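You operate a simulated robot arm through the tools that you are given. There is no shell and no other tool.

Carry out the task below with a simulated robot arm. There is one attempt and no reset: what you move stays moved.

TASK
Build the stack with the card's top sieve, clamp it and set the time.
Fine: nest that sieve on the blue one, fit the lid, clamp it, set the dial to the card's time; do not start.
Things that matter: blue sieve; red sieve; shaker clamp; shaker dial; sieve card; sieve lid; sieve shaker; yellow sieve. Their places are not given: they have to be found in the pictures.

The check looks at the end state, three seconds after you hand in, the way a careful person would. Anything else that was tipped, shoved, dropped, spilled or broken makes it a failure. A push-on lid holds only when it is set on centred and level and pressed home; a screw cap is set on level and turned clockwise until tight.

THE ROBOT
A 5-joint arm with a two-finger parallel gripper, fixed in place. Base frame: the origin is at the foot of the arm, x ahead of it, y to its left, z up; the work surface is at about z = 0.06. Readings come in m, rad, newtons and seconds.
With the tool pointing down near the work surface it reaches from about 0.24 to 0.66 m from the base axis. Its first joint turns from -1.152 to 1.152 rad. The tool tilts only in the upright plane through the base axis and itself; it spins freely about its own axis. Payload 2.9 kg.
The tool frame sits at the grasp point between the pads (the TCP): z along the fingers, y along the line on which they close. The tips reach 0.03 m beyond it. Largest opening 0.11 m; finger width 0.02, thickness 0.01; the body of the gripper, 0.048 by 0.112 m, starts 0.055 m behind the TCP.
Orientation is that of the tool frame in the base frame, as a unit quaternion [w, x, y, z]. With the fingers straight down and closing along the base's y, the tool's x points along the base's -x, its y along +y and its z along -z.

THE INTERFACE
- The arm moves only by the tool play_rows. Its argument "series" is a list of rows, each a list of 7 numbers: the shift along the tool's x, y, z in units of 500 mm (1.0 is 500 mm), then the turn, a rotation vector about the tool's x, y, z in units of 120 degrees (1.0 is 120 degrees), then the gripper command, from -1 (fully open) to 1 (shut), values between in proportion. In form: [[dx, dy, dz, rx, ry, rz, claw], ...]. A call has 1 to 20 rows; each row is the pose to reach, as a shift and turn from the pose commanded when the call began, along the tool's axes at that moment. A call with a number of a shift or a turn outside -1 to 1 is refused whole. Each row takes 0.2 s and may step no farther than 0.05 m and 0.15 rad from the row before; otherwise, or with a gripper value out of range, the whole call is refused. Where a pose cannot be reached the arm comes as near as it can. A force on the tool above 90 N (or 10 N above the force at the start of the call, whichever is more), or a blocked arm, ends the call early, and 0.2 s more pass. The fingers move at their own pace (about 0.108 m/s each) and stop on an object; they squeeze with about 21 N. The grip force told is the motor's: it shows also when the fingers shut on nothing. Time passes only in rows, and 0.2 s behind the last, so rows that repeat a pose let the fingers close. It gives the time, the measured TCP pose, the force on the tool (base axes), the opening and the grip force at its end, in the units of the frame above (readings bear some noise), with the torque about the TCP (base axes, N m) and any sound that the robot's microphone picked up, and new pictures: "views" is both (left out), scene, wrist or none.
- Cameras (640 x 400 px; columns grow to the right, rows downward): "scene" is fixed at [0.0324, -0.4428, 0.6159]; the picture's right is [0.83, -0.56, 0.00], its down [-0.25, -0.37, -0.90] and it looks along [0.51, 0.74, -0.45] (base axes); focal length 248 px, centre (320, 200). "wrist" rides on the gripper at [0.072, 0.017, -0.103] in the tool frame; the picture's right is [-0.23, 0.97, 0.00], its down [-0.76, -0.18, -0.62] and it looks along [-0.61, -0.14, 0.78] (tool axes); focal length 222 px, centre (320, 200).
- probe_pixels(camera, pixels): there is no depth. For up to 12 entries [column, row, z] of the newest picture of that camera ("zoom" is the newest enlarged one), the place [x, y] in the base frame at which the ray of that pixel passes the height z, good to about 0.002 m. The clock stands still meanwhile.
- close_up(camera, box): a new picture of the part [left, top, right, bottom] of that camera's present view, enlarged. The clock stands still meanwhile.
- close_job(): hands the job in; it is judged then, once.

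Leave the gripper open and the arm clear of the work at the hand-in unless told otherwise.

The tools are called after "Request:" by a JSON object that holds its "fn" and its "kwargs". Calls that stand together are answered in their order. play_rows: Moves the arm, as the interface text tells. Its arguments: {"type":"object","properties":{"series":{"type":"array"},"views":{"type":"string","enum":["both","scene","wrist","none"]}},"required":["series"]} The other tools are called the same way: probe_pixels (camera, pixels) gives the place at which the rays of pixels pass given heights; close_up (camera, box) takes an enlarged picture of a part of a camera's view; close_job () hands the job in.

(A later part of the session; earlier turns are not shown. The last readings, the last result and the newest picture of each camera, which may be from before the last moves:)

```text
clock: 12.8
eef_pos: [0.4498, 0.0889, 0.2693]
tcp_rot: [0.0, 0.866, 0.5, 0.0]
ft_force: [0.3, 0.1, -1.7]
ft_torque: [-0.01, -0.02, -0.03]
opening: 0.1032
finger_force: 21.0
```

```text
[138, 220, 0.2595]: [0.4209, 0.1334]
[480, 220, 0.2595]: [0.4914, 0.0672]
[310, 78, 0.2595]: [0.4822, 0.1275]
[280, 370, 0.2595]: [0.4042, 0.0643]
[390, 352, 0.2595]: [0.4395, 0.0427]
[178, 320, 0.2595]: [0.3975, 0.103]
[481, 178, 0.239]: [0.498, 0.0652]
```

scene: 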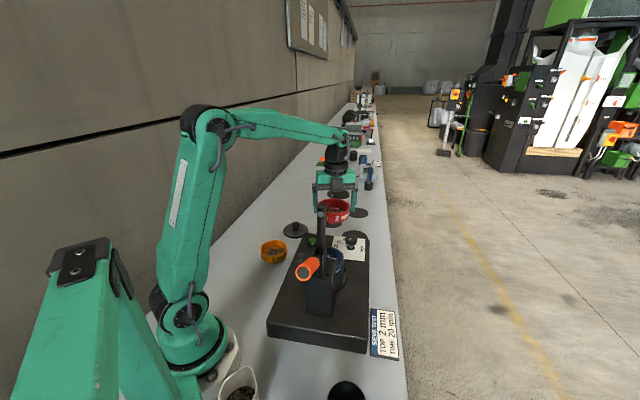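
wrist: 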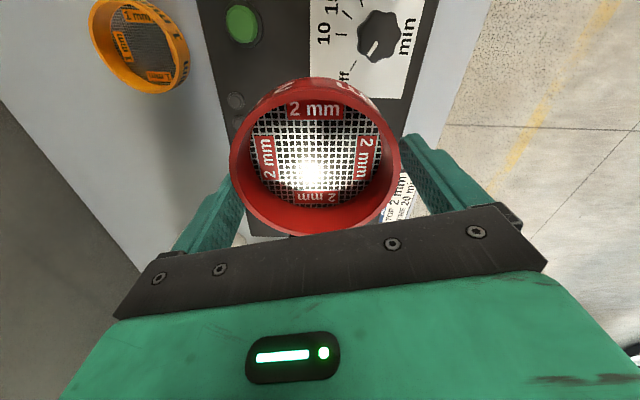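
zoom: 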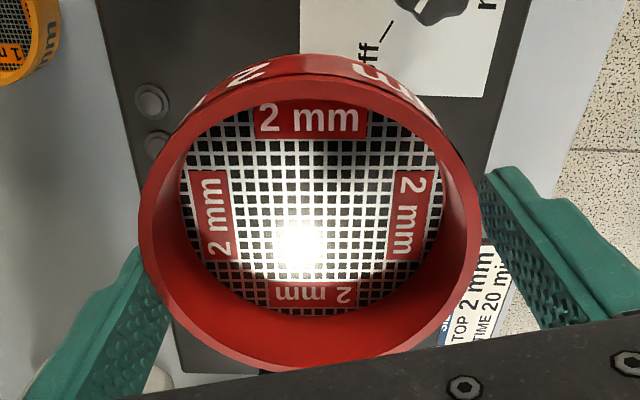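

In both cameras' frames the blue sieve centre is about (0.3755, 0.0235) with rim z≈0.140, and the red centre is ~3 mm off the TCP. So the TCP target is about (0.378, 0.0213). I move to hover there at z=0.24 (red bottom ~5 cm above the blue rim) and check clearance to the clamp foot.

Request:
{"fn": "play_rows", "kwargs": {"series": [[-0.0315, -0.0095, 0.0098, 0, 0, 0, 1], [-0.063, -0.0191, 0.0195, 0, 0, 0, 1], [-0.0945, -0.0286, 0.0293, 0, 0, 0, 1], [-0.126, -0.0381, 0.0391, 0, 0, 0, 1], [-0.1575, -0.0477, 0.0488, 0, 0, 0, 1], [-0.189, -0.0572, 0.0586, 0, 0, 0, 1], [-0.189, -0.0572, 0.0586, 0, 0, 0, 1]], "views": "both"}}

Request:
{"fn": "close_up", "kwargs": {"camera": "scene", "box": [270, 150, 382, 290]}}

Request:
{"fn": "close_up", "kwargs": {"camera": "scene", "box": [292, 205, 364, 265]}}

```text
clock: 14.4
eef_pos: [0.3757, 0.0229, 0.2427]
tcp_rot: [-0.001, 0.866, 0.5, 0.0]
ft_force: [0.3, -0.3, -1.3]
ft_torque: [0.0, -0.03, 0.01]
opening: 0.103
finger_force: 20.9
```

scene: 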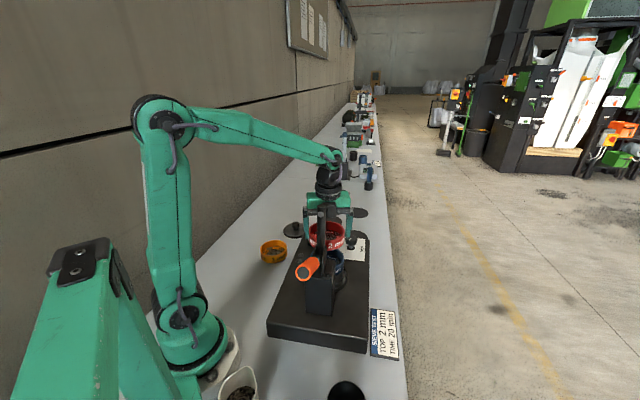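
wrist: 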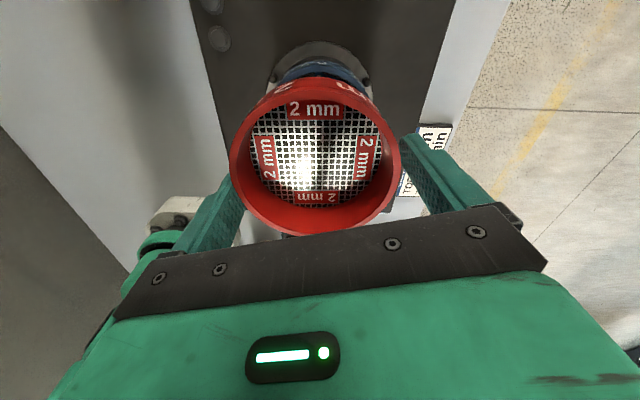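

```text
2.86 times, centred on (326, 220) of scene
```

zoom: 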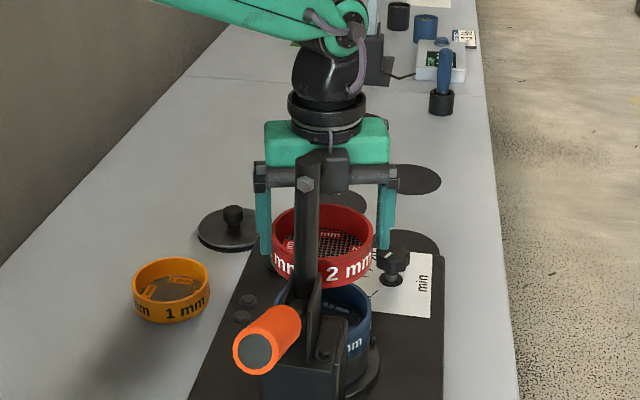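

```text
6.67 times, centred on (328, 235) of scene
```

zoom: 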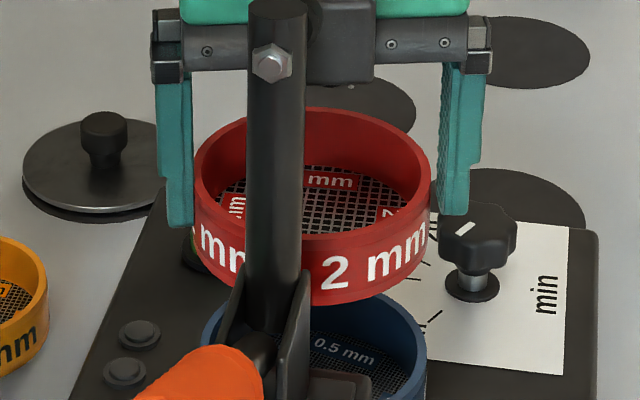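

Red is nearly over blue. I'll do a careful fit of both rims from both cameras at this pose.

Request:
{"fn": "probe_pixels", "kwargs": {"camera": "scene", "pixels": [[309.1, 229.75, 0.2329], [344.65, 231, 0.2329], [327.5, 221.05, 0.2329], [310.45, 255.5, 0.14], [343.9, 257.0, 0.14]]}}

Request:
{"fn": "close_up", "kwargs": {"camera": "wrist", "box": [240, 30, 400, 130]}}

```text
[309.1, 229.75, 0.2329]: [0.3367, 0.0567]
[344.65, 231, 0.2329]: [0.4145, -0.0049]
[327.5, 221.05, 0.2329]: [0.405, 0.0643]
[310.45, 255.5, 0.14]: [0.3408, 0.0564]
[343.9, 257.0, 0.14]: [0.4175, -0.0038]
```

```text
4.00 times, centred on (320, 80) of wrist
```

zoom: 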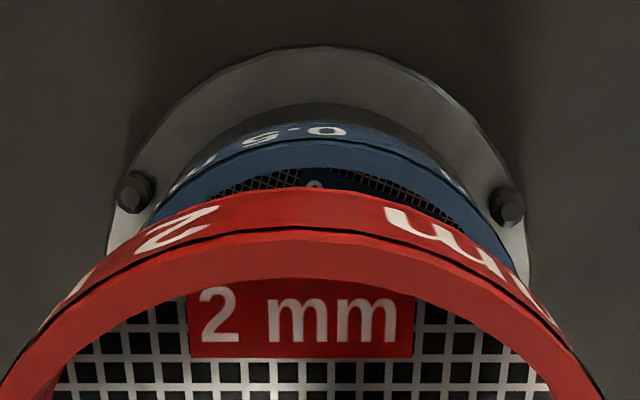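

Request:
{"fn": "probe_pixels", "kwargs": {"camera": "zoom", "pixels": [[310, 138, 0.14], [240, 150, 0.14], [400, 150, 0.14], [450, 180, 0.14], [205, 168, 0.14], [290, 190, 0.195], [135, 195, 0.065], [508, 207, 0.065]]}}

Request:
{"fn": "close_up", "kwargs": {"camera": "wrist", "box": [275, 50, 365, 106]}}

```text
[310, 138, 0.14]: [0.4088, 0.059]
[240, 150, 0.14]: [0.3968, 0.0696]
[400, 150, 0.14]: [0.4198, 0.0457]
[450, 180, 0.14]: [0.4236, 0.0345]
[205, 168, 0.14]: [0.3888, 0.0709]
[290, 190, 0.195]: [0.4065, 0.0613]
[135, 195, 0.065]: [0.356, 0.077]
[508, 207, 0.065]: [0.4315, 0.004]
```

```text
7.11 times, centred on (320, 78) of wrist
```

zoom: 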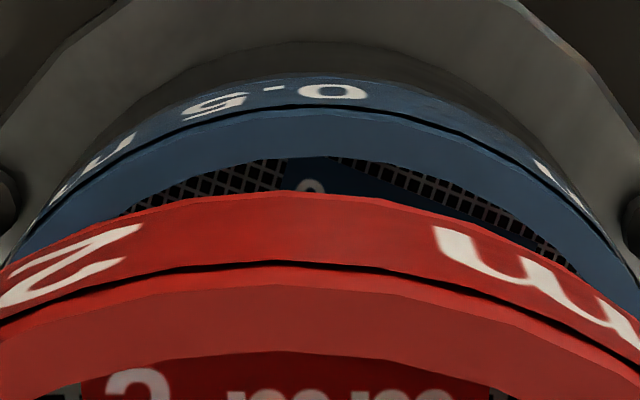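

The red needs roughly +3 mm along the scene-right direction; but the measured pose still lags the commanded one by about that amount. I'll let it settle for a moment and re-read.

Request:
{"fn": "play_rows", "kwargs": {"series": [[0, 0, 0, 0, 0, 0, 1], [0, 0, 0, 0, 0, 0, 1]], "views": "wrist"}}

Request:
{"fn": "close_up", "kwargs": {"camera": "wrist", "box": [275, 50, 365, 106]}}

Request:
{"fn": "close_up", "kwargs": {"camera": "scene", "box": [292, 205, 364, 265]}}

```text
clock: 15.0
eef_pos: [0.3766, 0.0237, 0.2419]
tcp_rot: [0.0, 0.866, 0.499, -0.001]
ft_force: [-0.4, -0.2, -1.7]
ft_torque: [-0.03, 0.02, -0.02]
opening: 0.103
finger_force: 20.5
```

wrist: 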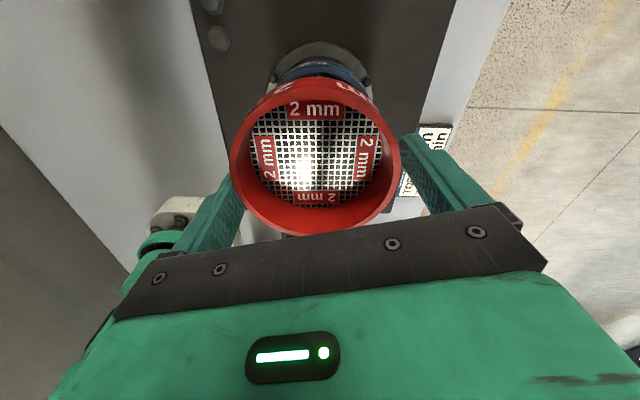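

```text
7.11 times, centred on (320, 78) of wrist
```

zoom: 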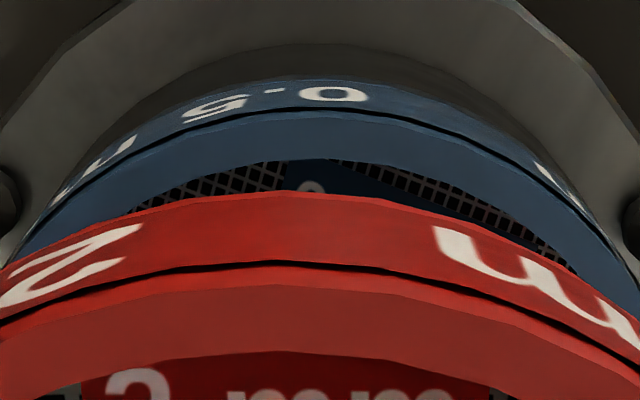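

```text
6.67 times, centred on (328, 235) of scene
```

zoom: 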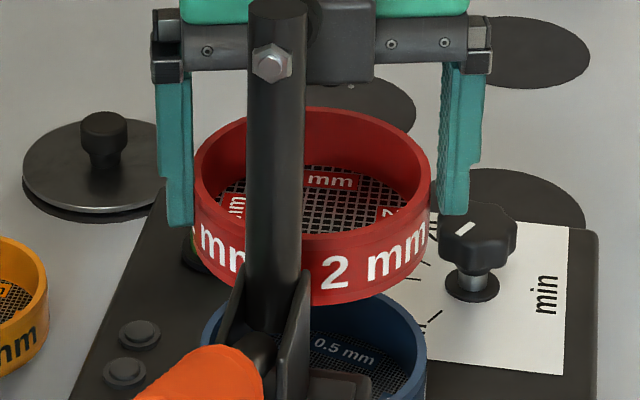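

Still about 3.5 mm off laterally. I shift +3.5 mm along tool y and descend to about z=0.205 (red bottom ~1.7 cm above the blue rim), then check again.

Request:
{"fn": "play_rows", "kwargs": {"series": [[-0.0012, 0.007, 0, 0, 0, 0, 1], [-0.0012, 0.007, 0.025, 0, 0, 0, 1], [-0.0012, 0.007, 0.05, 0, 0, 0, 1], [-0.0012, 0.007, 0.074, 0, 0, 0, 1], [-0.0012, 0.007, 0.074, 0, 0, 0, 1]], "views": "both"}}

Request:
{"fn": "close_up", "kwargs": {"camera": "scene", "box": [292, 205, 364, 265]}}

Request:
{"fn": "close_up", "kwargs": {"camera": "wrist", "box": [265, 50, 365, 112]}}

```text
clock: 16.2
eef_pos: [0.3801, 0.0204, 0.2036]
tcp_rot: [0.0, 0.866, 0.5, 0.0]
ft_force: [-0.3, -0.7, -0.9]
ft_torque: [0.01, -0.01, 0.0]
opening: 0.1033
finger_force: 21.7
```

scene: 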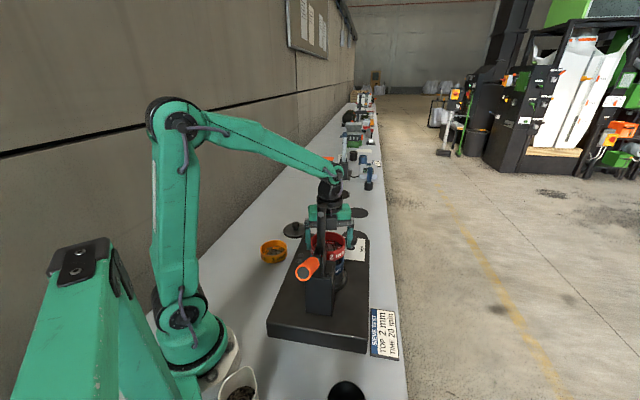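
wrist: 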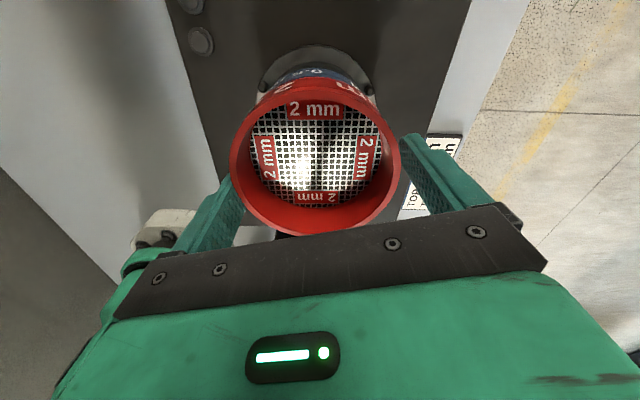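

```text
6.67 times, centred on (328, 235) of scene
```

zoom: 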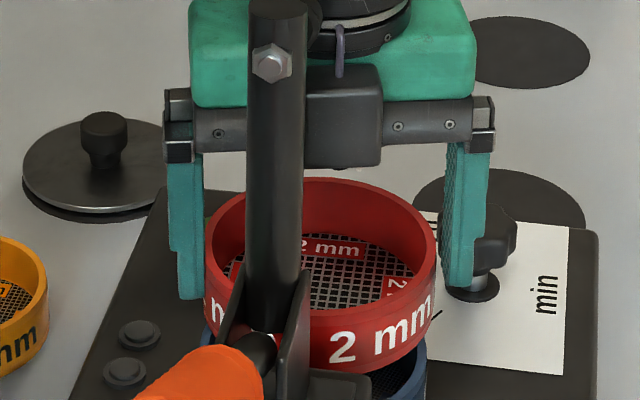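

```text
6.40 times, centred on (315, 81) of wrist
```

zoom: 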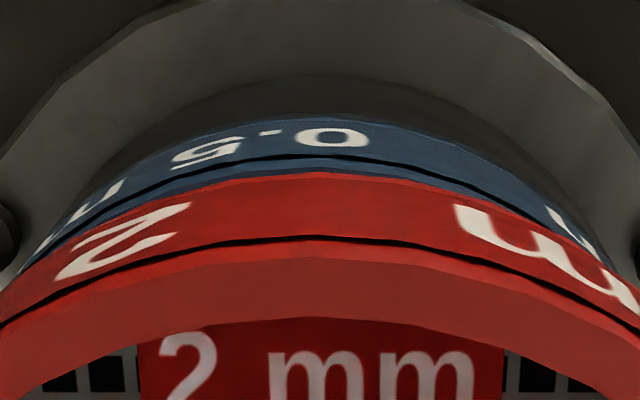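

Lateral alignment is now within ~1–2 mm (scene suggests 1.9 mm too far right, wrist suggests aligned). I'll probe the depth direction.

Request:
{"fn": "probe_pixels", "kwargs": {"camera": "zoom", "pixels": [[310, 172, 0.156], [310, 157, 0.135], [310, 157, 0.14], [310, 238, 0.19], [310, 256, 0.194]]}}

Request:
{"fn": "probe_pixels", "kwargs": {"camera": "scene", "pixels": [[310.6, 241.5, 0.194], [345.55, 243, 0.194], [328, 231.7, 0.194], [310.45, 255.5, 0.14], [343.9, 257.0, 0.14]]}}

Request:
{"fn": "close_up", "kwargs": {"camera": "scene", "box": [304, 235, 352, 265]}}

```text
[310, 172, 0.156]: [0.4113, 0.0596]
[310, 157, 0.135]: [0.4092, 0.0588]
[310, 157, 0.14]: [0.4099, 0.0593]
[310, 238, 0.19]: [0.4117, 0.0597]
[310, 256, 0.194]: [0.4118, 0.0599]
```

```text
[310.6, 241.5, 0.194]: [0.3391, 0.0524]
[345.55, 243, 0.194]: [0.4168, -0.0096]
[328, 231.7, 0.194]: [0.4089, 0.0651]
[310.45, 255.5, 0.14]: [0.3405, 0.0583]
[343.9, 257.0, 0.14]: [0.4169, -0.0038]
```

```text
13.33 times, centred on (328, 250) of scene
```

zoom: 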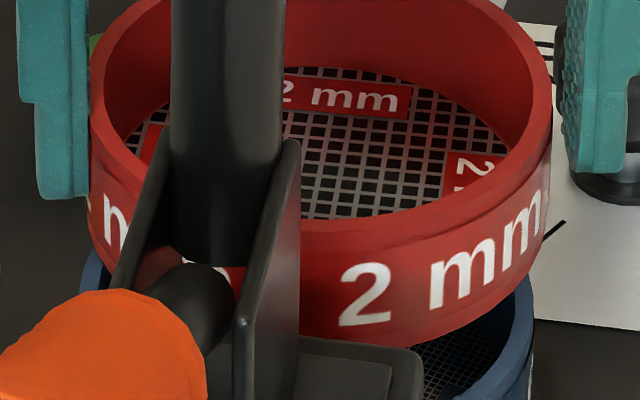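

Red is ~2 mm too far right and ~1 mm deep. I correct by that and lower to about z=0.190, then read the force.

Request:
{"fn": "play_rows", "kwargs": {"series": [[-0.0014, -0.0036, 0, 0, 0, 0, 1], [-0.0014, -0.0036, 0.01, 0, 0, 0, 1], [-0.0014, -0.0036, 0.02, 0, 0, 0, 1], [-0.0014, -0.0036, 0.027, 0, 0, 0, 1], [-0.0014, -0.0036, 0.027, 0, 0, 0, 1]], "views": "both"}}

Request:
{"fn": "close_up", "kwargs": {"camera": "scene", "box": [304, 235, 352, 265]}}

Request:
{"fn": "close_up", "kwargs": {"camera": "wrist", "box": [265, 50, 365, 112]}}

```text
clock: 17.4
eef_pos: [0.3778, 0.0221, 0.1905]
tcp_rot: [0.0, 0.866, 0.5, 0.0]
ft_force: [1.1, 0.5, -1.0]
ft_torque: [0.01, 0.0, 0.03]
opening: 0.103
finger_force: 21.3
```

scene: 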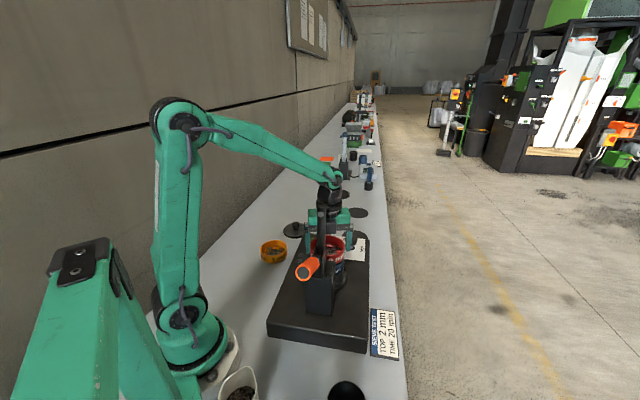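
wrist: 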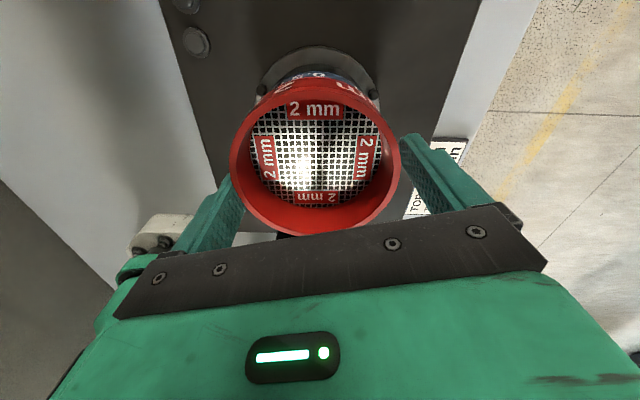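

```text
13.33 times, centred on (328, 250) of scene
```

zoom: 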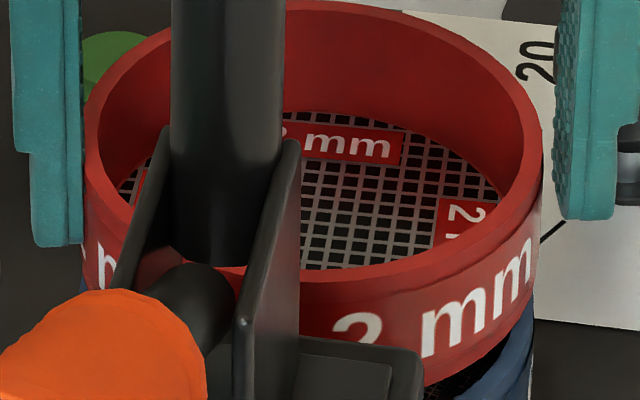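

```text
6.40 times, centred on (315, 81) of wrist
```

zoom: 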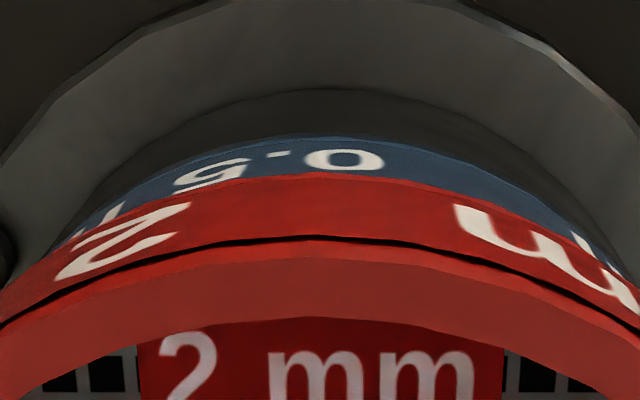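

Alignment in the scene view is now within about 1 mm and there's no contact yet. I'll lower in 2 mm steps and watch the force.

Request:
{"fn": "play_rows", "kwargs": {"series": [[0, 0, 0.004, 0, 0, 0, 1], [0, 0, 0.008, 0, 0, 0, 1], [0, 0, 0.008, 0, 0, 0, 1]], "views": "none"}}

```text
clock: 18.2
eef_pos: [0.3787, 0.0208, 0.1887]
tcp_rot: [0.0, 0.866, 0.5, 0.0]
ft_force: [0.8, -0.7, -2.2]
ft_torque: [0.0, -0.01, -0.03]
opening: 0.1029
finger_force: 21.6
```

Request:
{"fn": "play_rows", "kwargs": {"series": [[0, 0, 0.004, 0, 0, 0, 1], [0, 0, 0.008, 0, 0, 0, 1], [0, 0, 0.008, 0, 0, 0, 1]], "views": "none"}}

```text
clock: 19.0
eef_pos: [0.3783, 0.0211, 0.1828]
tcp_rot: [0.0, 0.866, 0.5, 0.0]
ft_force: [-1.1, -1.3, -0.4]
ft_torque: [-0.01, 0.01, 0.0]
opening: 0.103
finger_force: 21.0
```

No contact force yet. I'll lower another 2 mm and look at the pictures.

Request:
{"fn": "play_rows", "kwargs": {"series": [[0, 0, 0.004, 0, 0, 0, 1], [0, 0, 0.004, 0, 0, 0, 1]], "views": "both"}}

Request:
{"fn": "close_up", "kwargs": {"camera": "scene", "box": [304, 235, 352, 265]}}

Request:
{"fn": "close_up", "kwargs": {"camera": "wrist", "box": [225, 50, 405, 162]}}

```text
clock: 19.6
eef_pos: [0.3787, 0.0203, 0.1814]
tcp_rot: [0.001, 0.866, 0.499, 0.002]
ft_force: [-6.6, 3.0, 14.6]
ft_torque: [0.11, 0.26, -0.02]
opening: 0.1034
finger_force: 21.7
```

scene: 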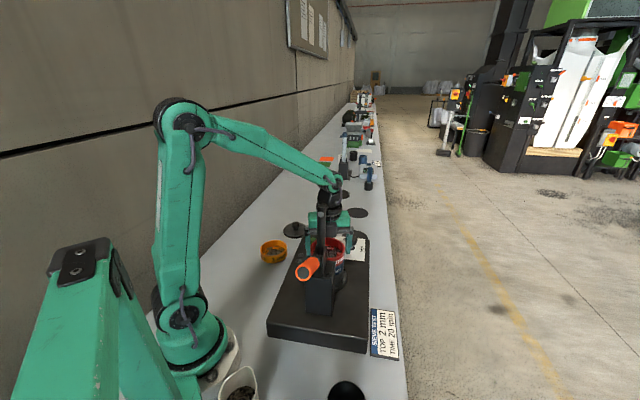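
wrist: 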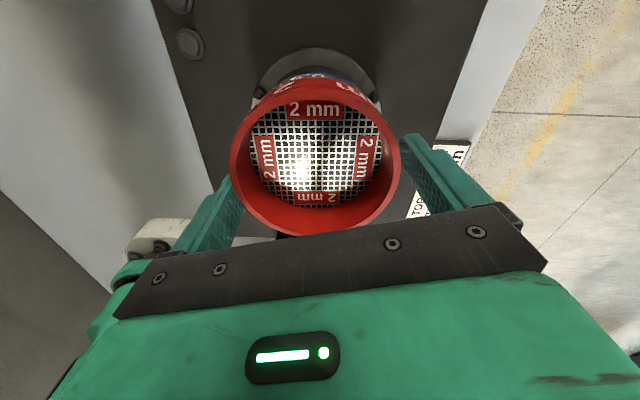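

```text
13.33 times, centred on (328, 250) of scene
```

zoom: 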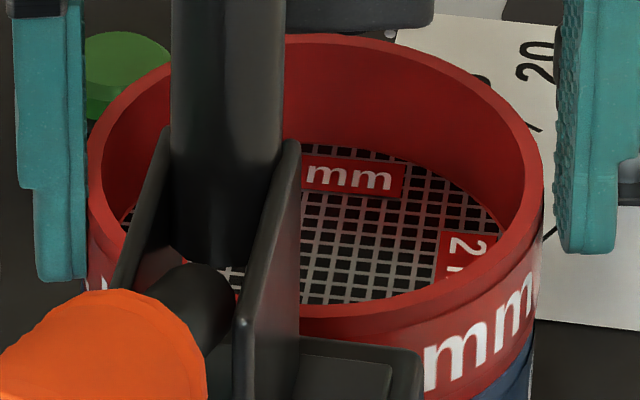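

```text
3.56 times, centred on (315, 106) of wrist
```

zoom: 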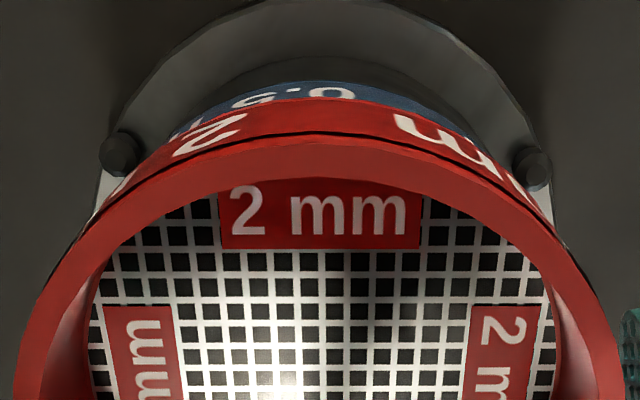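

Contact: 15 N up and ~7 N sideways toward −tool y, so the sieve wants to shift about a millimetre to the left. I'll ease it −1 mm in tool y and re-read.

Request:
{"fn": "play_rows", "kwargs": {"series": [[0, -0.002, 0, 0, 0, 0, 1], [0, -0.002, 0, 0, 0, 0, 1]], "views": "none"}}

```text
clock: 20.2
eef_pos: [0.3795, 0.021, 0.1821]
tcp_rot: [0.002, 0.866, 0.5, 0.002]
ft_force: [2.8, -4.9, 11.7]
ft_torque: [-0.21, -0.16, -0.01]
opening: 0.103
finger_force: 21.3
```

The side force has flipped, so the sieve is already captured laterally. I centre it (+0.4 mm) and press down 1.5 mm more to see whether it is fully seated.

Request:
{"fn": "play_rows", "kwargs": {"series": [[-0.0004, 0.0008, 0, 0, 0, 0, 1], [-0.0004, 0.0008, 0.003, 0, 0, 0, 1], [-0.0004, 0.0008, 0.003, 0, 0, 0, 1]], "views": "both"}}

Request:
{"fn": "close_up", "kwargs": {"camera": "scene", "box": [304, 240, 352, 280]}}

Request:
{"fn": "close_up", "kwargs": {"camera": "wrist", "box": [265, 50, 365, 112]}}

```text
clock: 21.0
eef_pos: [0.3785, 0.0221, 0.1808]
tcp_rot: [0.001, 0.866, 0.5, 0.001]
ft_force: [6.3, -0.3, 15.7]
ft_torque: [0.0, -0.27, 0.01]
opening: 0.1031
finger_force: 21.4
```

scene: 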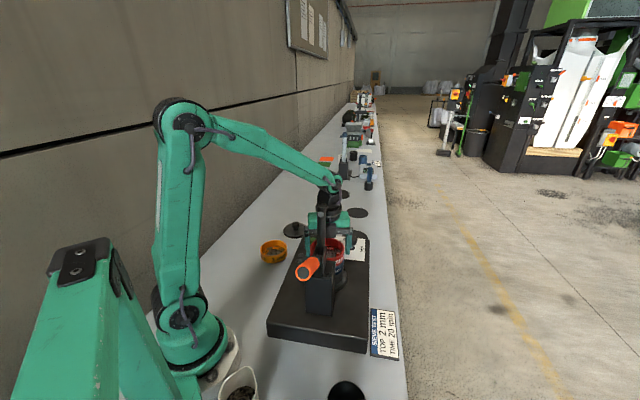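
wrist: 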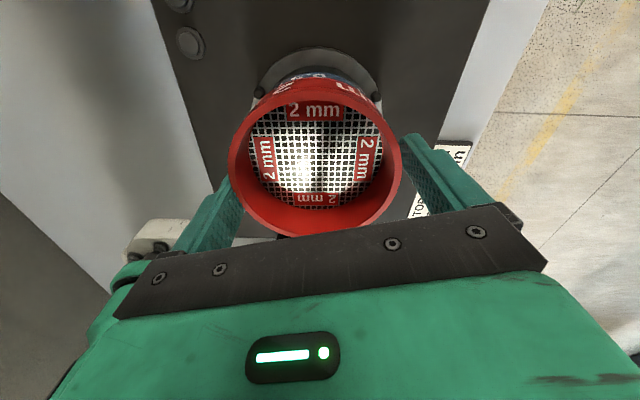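

```text
10.00 times, centred on (328, 260) of scene
```

zoom: 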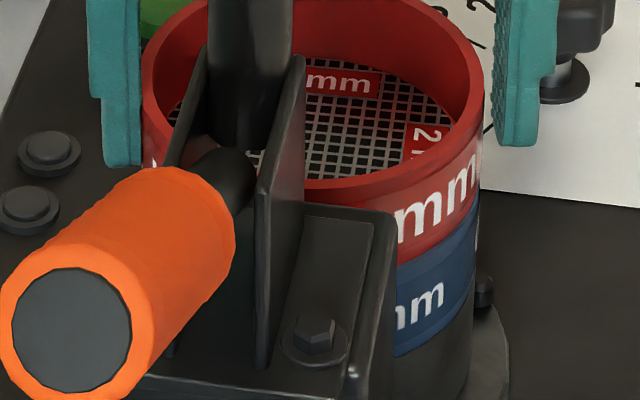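

```text
6.40 times, centred on (315, 81) of wrist
```

zoom: 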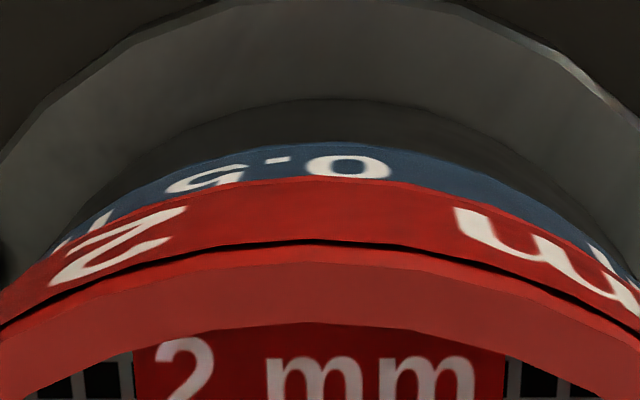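

The red wall now sits flush with the blue with no visible gap. I'll press a little further to confirm that it is bottomed out.

Request:
{"fn": "play_rows", "kwargs": {"series": [[0, 0, 0.003, 0, 0, 0, 1], [0, 0, 0.006, 0, 0, 0, 1], [0, 0, 0.006, 0, 0, 0, 1]], "views": "none"}}

```text
clock: 21.8
eef_pos: [0.3797, 0.0206, 0.179]
tcp_rot: [0.003, 0.866, 0.5, 0.005]
ft_force: [-12.2, 7.1, 51.0]
ft_torque: [-0.49, -0.71, 0.02]
opening: 0.1033
finger_force: 20.9
```

Load is now 51 N and it isn't moving further, so it's bottomed (load slightly to the right side). I'll relax the pressure, then open the fingers.

Request:
{"fn": "play_rows", "kwargs": {"series": [[0, -0.001, -0.003, 0, 0, 0, 1], [0, -0.001, -0.006, 0, 0, 0, 1], [0, -0.001, -0.006, 0, 0, 0, 1]], "views": "none"}}

```text
clock: 22.6
eef_pos: [0.3778, 0.0211, 0.1779]
tcp_rot: [0.002, 0.866, 0.5, 0.002]
ft_force: [6.7, 3.0, 16.9]
ft_torque: [-0.28, -1.0, 0.23]
opening: 0.1033
finger_force: 21.3
```

Request:
{"fn": "play_rows", "kwargs": {"series": [[0, 0, -0.003, 0, 0, 0, 1], [0, 0, -0.003, 0, 0, 0, 1]], "views": "both"}}

Request:
{"fn": "close_up", "kwargs": {"camera": "scene", "box": [304, 240, 352, 280]}}

Request:
{"fn": "close_up", "kwargs": {"camera": "wrist", "box": [225, 50, 405, 250]}}

```text
clock: 23.2
eef_pos: [0.3771, 0.0199, 0.1802]
tcp_rot: [-0.002, 0.866, 0.5, -0.002]
ft_force: [1.5, -1.6, 3.4]
ft_torque: [-0.12, -0.29, -0.06]
opening: 0.1033
finger_force: 20.9
```

scene: 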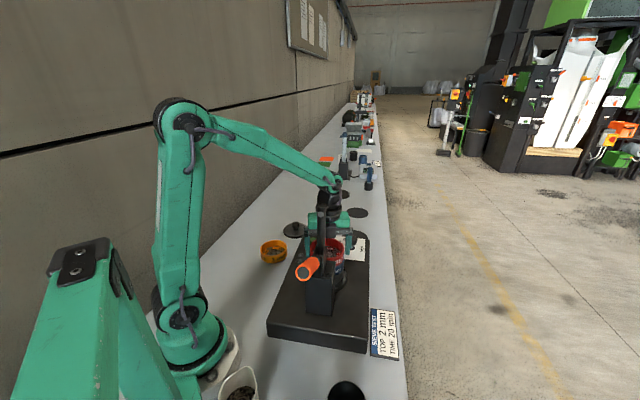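
wrist: 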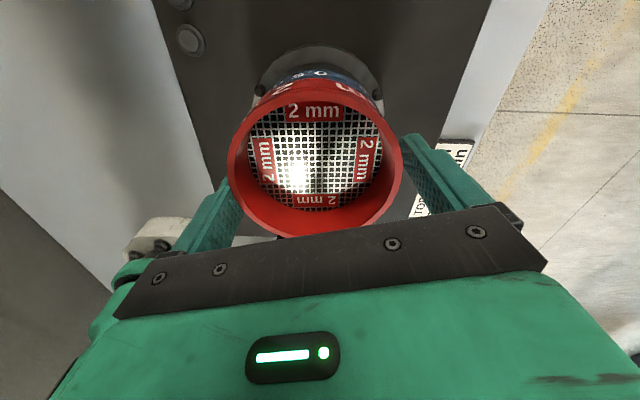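

```text
10.00 times, centred on (328, 260) of scene
```

zoom: 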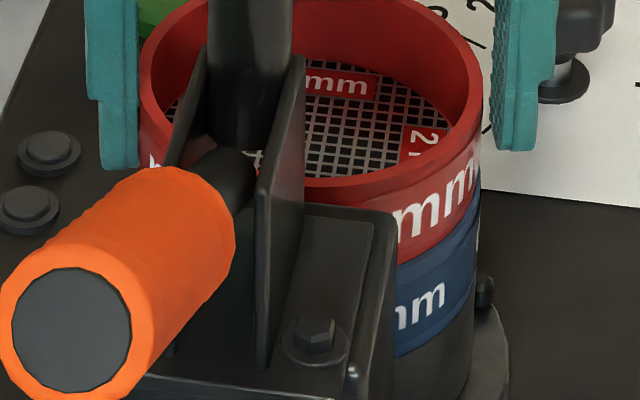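

```text
2.00 times, centred on (315, 150) of wrist
```

zoom: 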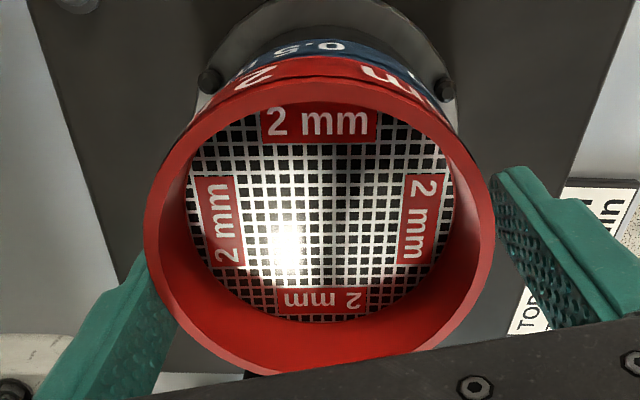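

Force is nearly zero. I open the fingers fully.

Request:
{"fn": "play_rows", "kwargs": {"series": [[0, 0, 0, 0, 0, 0, 0], [0, 0, 0, 0, 0, 0, -0.6], [0, 0, 0, 0, 0, 0, -1], [0, 0, 0, 0, 0, 0, -1]], "views": "both"}}

Request:
{"fn": "close_up", "kwargs": {"camera": "scene", "box": [304, 240, 352, 280]}}

Request:
{"fn": "close_up", "kwargs": {"camera": "wrist", "box": [225, 50, 405, 250]}}

```text
clock: 24.2
eef_pos: [0.3772, 0.0216, 0.1818]
tcp_rot: [0.0, 0.866, 0.501, 0.0]
ft_force: [-0.6, 0.8, 0.4]
ft_torque: [-0.02, 0.0, 0.02]
opening: 0.1101
finger_force: 0.1
```

scene: 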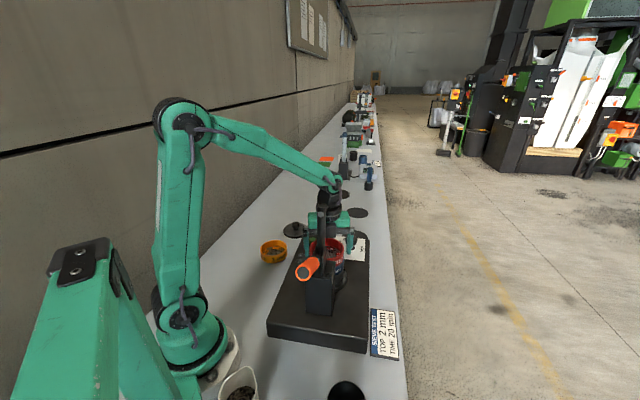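
wrist: 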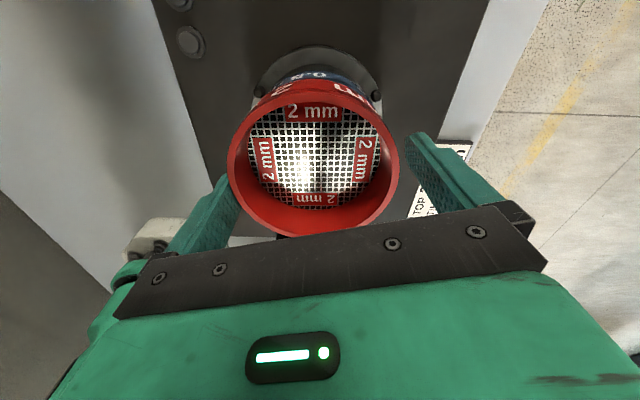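

```text
10.00 times, centred on (328, 260) of scene
```

zoom: 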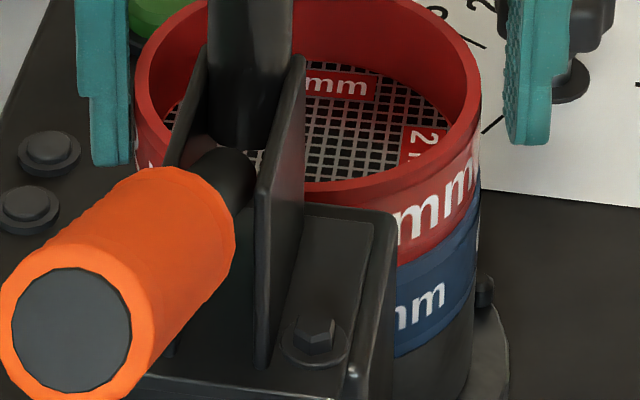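

```text
2.00 times, centred on (315, 150) of wrist
```

zoom: 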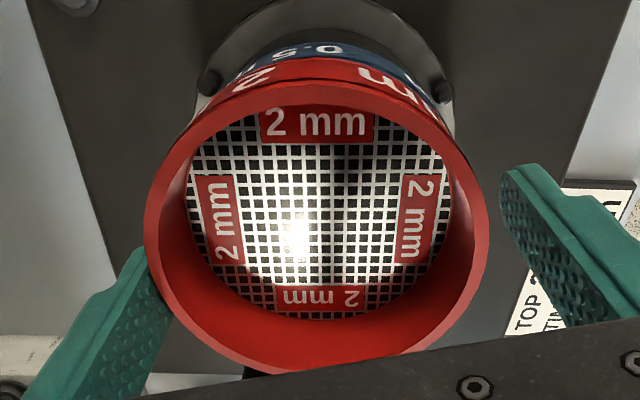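

Released; the red sieve sits on the blue. I raise the gripper straight up to z≈0.28.

Request:
{"fn": "play_rows", "kwargs": {"series": [[0, 0, -0.02, 0, 0, 0, -1], [0, 0, -0.05, 0, 0, 0, -1], [0, 0, -0.1, 0, 0, 0, -1], [0, 0, -0.15, 0, 0, 0, -1], [0, 0, -0.2, 0, 0, 0, -1]], "views": "both"}}

Request:
{"fn": "close_up", "kwargs": {"camera": "scene", "box": [292, 225, 364, 285]}}

Request:
{"fn": "close_up", "kwargs": {"camera": "wrist", "box": [245, 20, 405, 170]}}

```text
clock: 25.4
eef_pos: [0.3796, 0.021, 0.2797]
tcp_rot: [0.0, 0.866, 0.5, 0.0]
ft_force: [-0.2, -0.2, 0.1]
ft_torque: [-0.01, -0.01, -0.02]
opening: 0.1098
finger_force: 0.0
```

scene: 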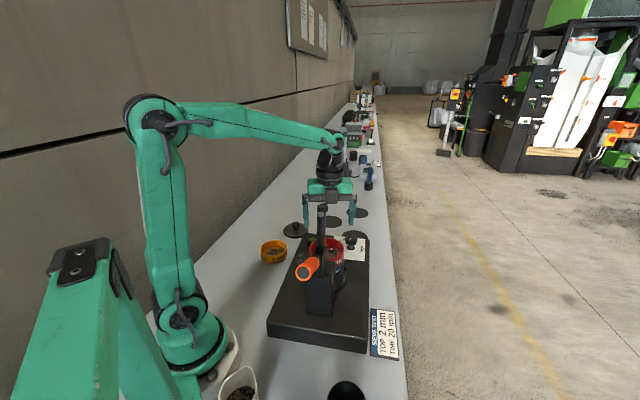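
wrist: 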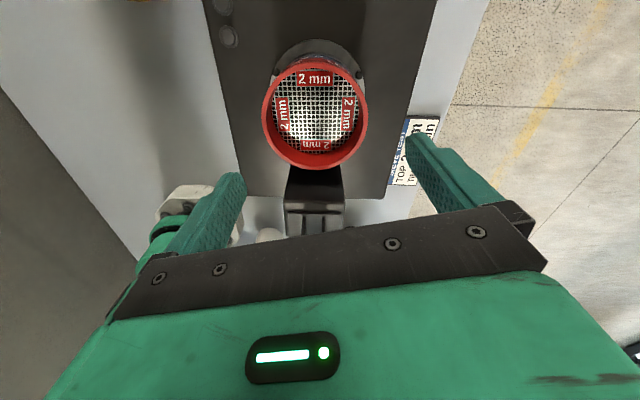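

```text
6.67 times, centred on (328, 255) of scene
```

zoom: 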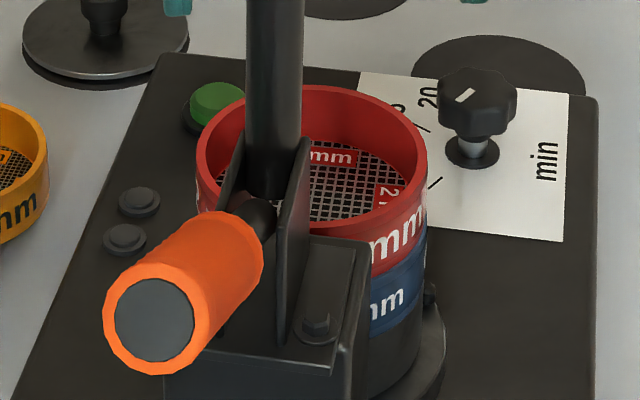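

```text
2.67 times, centred on (325, 95) of wrist
```

zoom: 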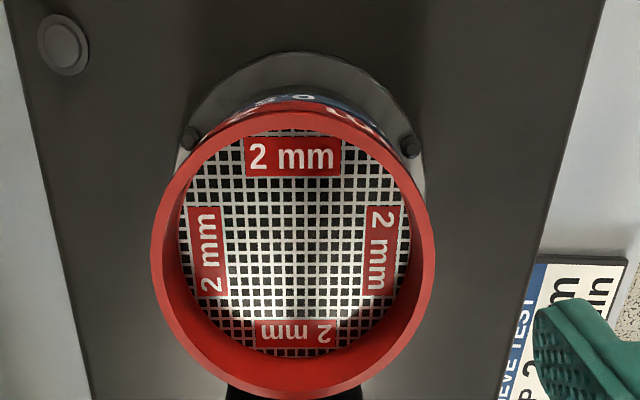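

The stack looks good. I'll fit the red rim now to get the lid target.

Request:
{"fn": "probe_pixels", "kwargs": {"camera": "zoom", "pixels": [[151, 255, 0.171], [436, 250, 0.171], [293, 113, 0.171], [290, 398, 0.171], [200, 360, 0.171], [385, 358, 0.171]]}}

Request:
{"fn": "probe_pixels", "kwargs": {"camera": "scene", "pixels": [[308.35, 246.5, 0.171], [342.85, 248, 0.171], [326.3, 237.9, 0.171]]}}

Request:
{"fn": "close_up", "kwargs": {"camera": "scene", "box": [275, 205, 315, 235]}}

```text
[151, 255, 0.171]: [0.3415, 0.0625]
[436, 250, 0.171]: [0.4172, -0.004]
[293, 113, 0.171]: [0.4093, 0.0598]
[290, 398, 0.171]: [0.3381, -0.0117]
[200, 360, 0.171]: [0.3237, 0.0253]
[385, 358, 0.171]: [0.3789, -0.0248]
```

```text
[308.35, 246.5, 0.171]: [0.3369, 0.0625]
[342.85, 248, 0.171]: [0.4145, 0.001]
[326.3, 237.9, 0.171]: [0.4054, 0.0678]
```

```text
13.33 times, centred on (295, 220) of scene
```

zoom: 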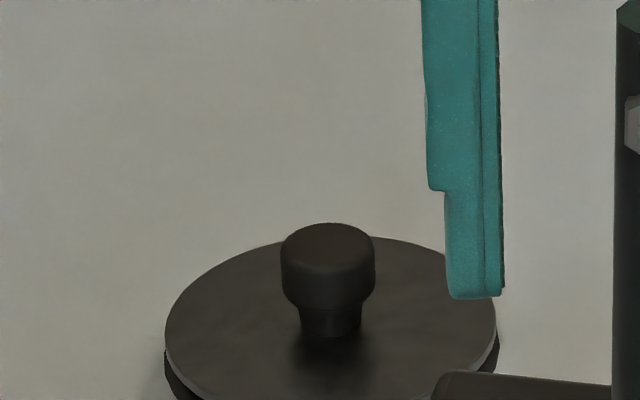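

Red sieve is seated: rim ≈ (0.3745, 0.0245), z≈0.172. Now I travel to above the lid at about (0.463, 0.381, 0.25) for a closer look.

Request:
{"fn": "play_rows", "kwargs": {"series": [[0.0589, -0.018, 0.005, 0, 0, 0, -1], [0.1178, -0.0359, 0.01, 0, 0, 0, -1], [0.1768, -0.0539, 0.015, 0, 0, 0, -1], [0.2357, -0.0719, 0.02, 0, 0, 0, -1], [0.2946, -0.0898, 0.025, 0, 0, 0, -1], [0.3535, -0.1078, 0.03, 0, 0, 0, -1], [0.4124, -0.1258, 0.035, 0, 0, 0, -1], [0.4713, -0.1437, 0.04, 0, 0, 0, -1], [0.5303, -0.1617, 0.045, 0, 0, 0, -1], [0.5892, -0.1797, 0.05, 0, 0, 0, -1], [0.6481, -0.1976, 0.055, 0, 0, 0, -1], [0.707, -0.2156, 0.06, 0, 0, 0, -1], [0.707, -0.2156, 0.06, 0, 0, 0, -1]], "views": "both"}}

Request:
{"fn": "close_up", "kwargs": {"camera": "wrist", "box": [235, 20, 405, 170]}}

Request:
{"fn": "close_up", "kwargs": {"camera": "scene", "box": [292, 225, 364, 285]}}

```text
clock: 28.2
eef_pos: [0.4612, 0.3825, 0.2535]
tcp_rot: [0.0, 0.866, 0.5, 0.0]
ft_force: [0.2, -0.5, -0.4]
ft_torque: [-0.03, -0.01, 0.01]
opening: 0.11
finger_force: 0.0
```

scene: 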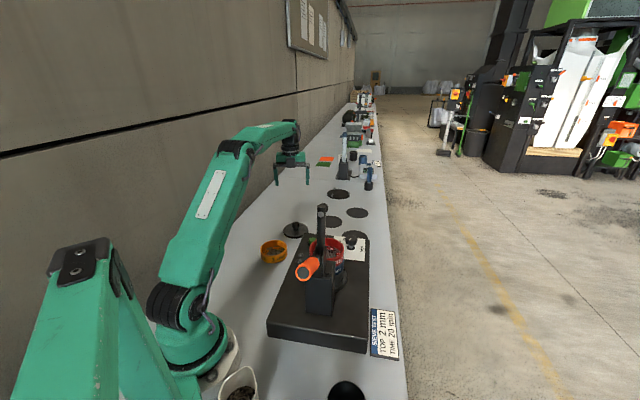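
wrist: 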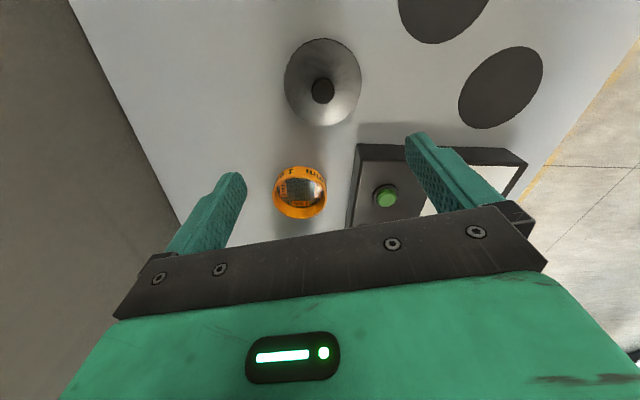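

```text
2.67 times, centred on (320, 95) of wrist
```

zoom: 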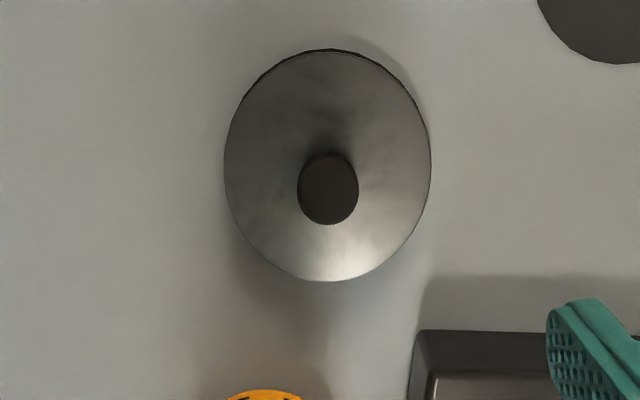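

```text
6.67 times, centred on (328, 255) of scene
```

zoom: 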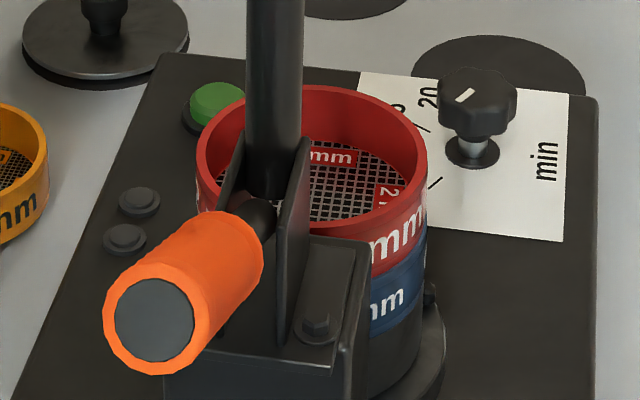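

I'll probe the lid disc's edge points and the knob's top edge points.

Request:
{"fn": "probe_pixels", "kwargs": {"camera": "wrist", "pixels": [[284, 81.9, 0.012], [361.6, 80, 0.012], [323, 38.75, 0.012], [323, 125.75, 0.012], [311.4, 90.5, 0.044], [334.6, 90.5, 0.044], [323, 77.4, 0.044], [323, 104.4, 0.044]]}}

Request:
{"fn": "probe_pixels", "kwargs": {"camera": "scene", "pixels": [[292.07, 222.3, 0.044], [299.2, 222.5, 0.044], [295.6, 221.7, 0.044], [283.4, 229.3, 0.012], [308.2, 229.8, 0.012], [295.8, 222.8, 0.012]]}}

```text
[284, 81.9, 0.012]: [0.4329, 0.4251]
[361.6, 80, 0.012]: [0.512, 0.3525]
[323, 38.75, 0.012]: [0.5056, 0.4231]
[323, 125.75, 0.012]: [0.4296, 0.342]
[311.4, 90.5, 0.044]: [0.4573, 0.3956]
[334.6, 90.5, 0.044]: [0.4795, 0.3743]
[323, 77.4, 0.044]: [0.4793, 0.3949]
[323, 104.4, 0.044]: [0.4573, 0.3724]
```

```text
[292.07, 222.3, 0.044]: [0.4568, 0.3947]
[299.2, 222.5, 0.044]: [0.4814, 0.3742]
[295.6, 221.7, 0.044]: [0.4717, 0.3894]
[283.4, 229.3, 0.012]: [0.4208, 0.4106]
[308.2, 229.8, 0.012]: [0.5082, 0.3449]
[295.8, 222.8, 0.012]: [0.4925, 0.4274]
```

Lid knob centre is at (0.4685, 0.3843), diameter 0.031, top z≈0.044; lid disc radius ≈0.0545, top ≈0.01. I descend to z≈0.12 over the knob.

Request:
{"fn": "play_rows", "kwargs": {"series": [[0.0108, 0.0084, 0.06, 0, 0, 0, -1], [0.0108, 0.0084, 0.12, 0, 0, 0, -1], [0.0108, 0.0084, 0.18, 0, 0, 0, -1], [0.0108, 0.0084, 0.24, 0, 0, 0, -1], [0.0108, 0.0084, 0.267, 0, 0, 0, -1], [0.0108, 0.0084, 0.267, 0, 0, 0, -1]], "views": "both"}}

Request:
{"fn": "close_up", "kwargs": {"camera": "wrist", "box": [210, 40, 430, 240]}}

```text
clock: 29.6
eef_pos: [0.466, 0.3837, 0.1181]
tcp_rot: [0.0, 0.866, 0.5, 0.0]
ft_force: [0.4, 0.1, 0.2]
ft_torque: [-0.01, 0.0, 0.01]
opening: 0.1099
finger_force: 0.0
```

scene: 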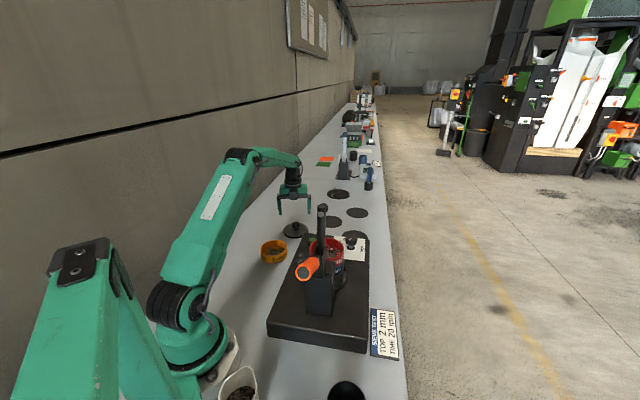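
wrist: 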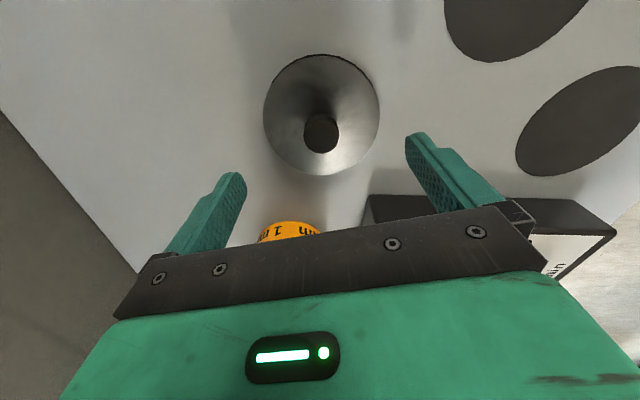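

```text
2.00 times, centred on (320, 140) of wrist
```

zoom: 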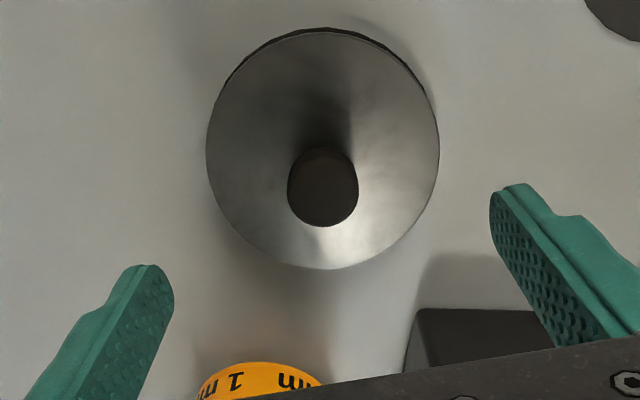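

Request:
{"fn": "probe_pixels", "kwargs": {"camera": "zoom", "pixels": [[287, 187, 0.044], [358, 187, 0.044], [323, 152, 0.044], [323, 227, 0.044], [206, 150, 0.01], [440, 150, 0.01], [323, 30, 0.01], [323, 269, 0.01]]}}

Request:
{"fn": "close_up", "kwargs": {"camera": "scene", "box": [270, 170, 326, 240]}}

```text
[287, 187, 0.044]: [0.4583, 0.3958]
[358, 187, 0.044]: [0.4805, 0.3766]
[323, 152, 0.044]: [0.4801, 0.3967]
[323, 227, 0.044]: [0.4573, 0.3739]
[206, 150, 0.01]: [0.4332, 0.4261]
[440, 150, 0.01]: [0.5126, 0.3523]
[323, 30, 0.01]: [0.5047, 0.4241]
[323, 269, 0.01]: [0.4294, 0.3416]
```

```text
5.71 times, centred on (298, 205) of scene
```

zoom: 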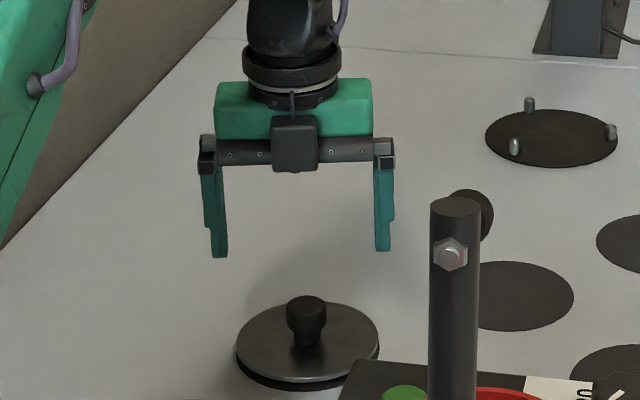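

The knob is ~3 mm ahead in tool x and ~1.5 mm in tool y. I correct and descend to z≈0.048 (tips ~8 mm above the lid plate).

Request:
{"fn": "play_rows", "kwargs": {"series": [[0.006, 0.0028, 0.03, 0, 0, 0, -1], [0.006, 0.0028, 0.06, 0, 0, 0, -1], [0.006, 0.0028, 0.09, 0, 0, 0, -1], [0.006, 0.0028, 0.12, 0, 0, 0, -1], [0.006, 0.0028, 0.14, 0, 0, 0, -1], [0.006, 0.0028, 0.14, 0, 0, 0, -1]], "views": "both"}}

Request:
{"fn": "close_up", "kwargs": {"camera": "wrist", "box": [210, 40, 430, 240]}}

Request:
{"fn": "close_up", "kwargs": {"camera": "scene", "box": [270, 190, 326, 240]}}

```text
clock: 31.0
eef_pos: [0.4699, 0.386, 0.0468]
tcp_rot: [0.0, 0.866, 0.5, 0.0]
ft_force: [0.8, -0.3, 0.6]
ft_torque: [0.03, -0.01, 0.01]
opening: 0.1101
finger_force: 0.0
```

scene: 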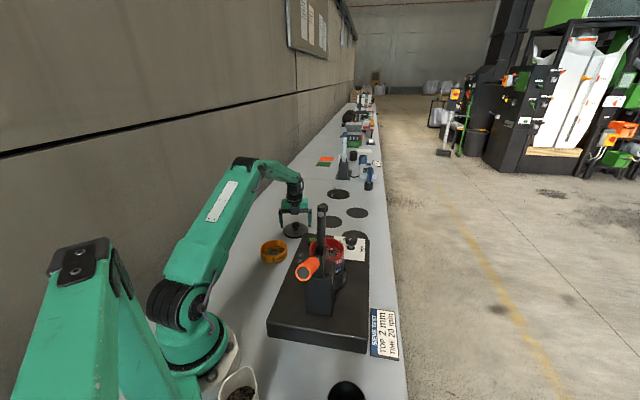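
wrist: 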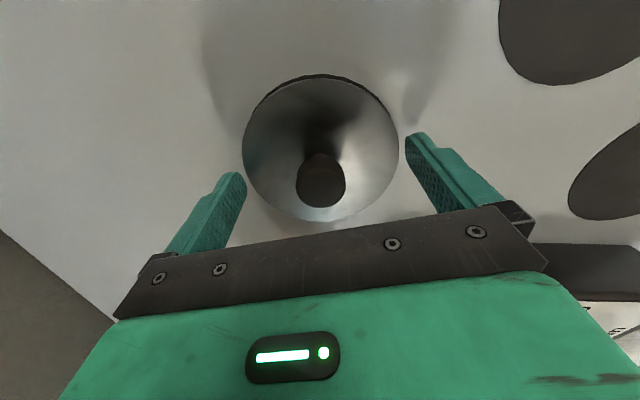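

```text
2.00 times, centred on (320, 140) of wrist
```

zoom: 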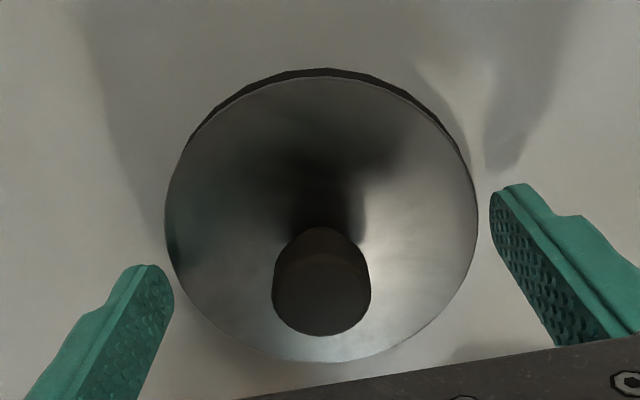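

```text
8.00 times, centred on (298, 215) of scene
```

zoom: 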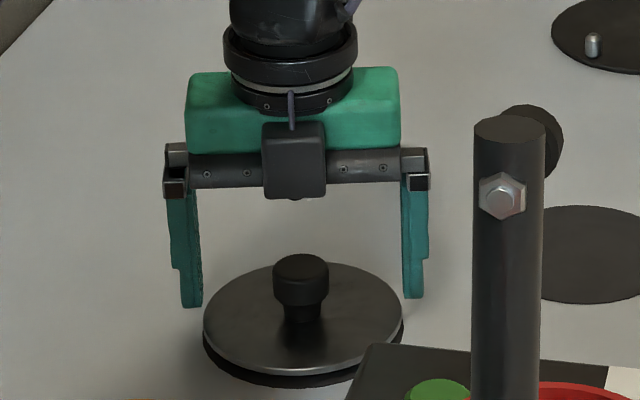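

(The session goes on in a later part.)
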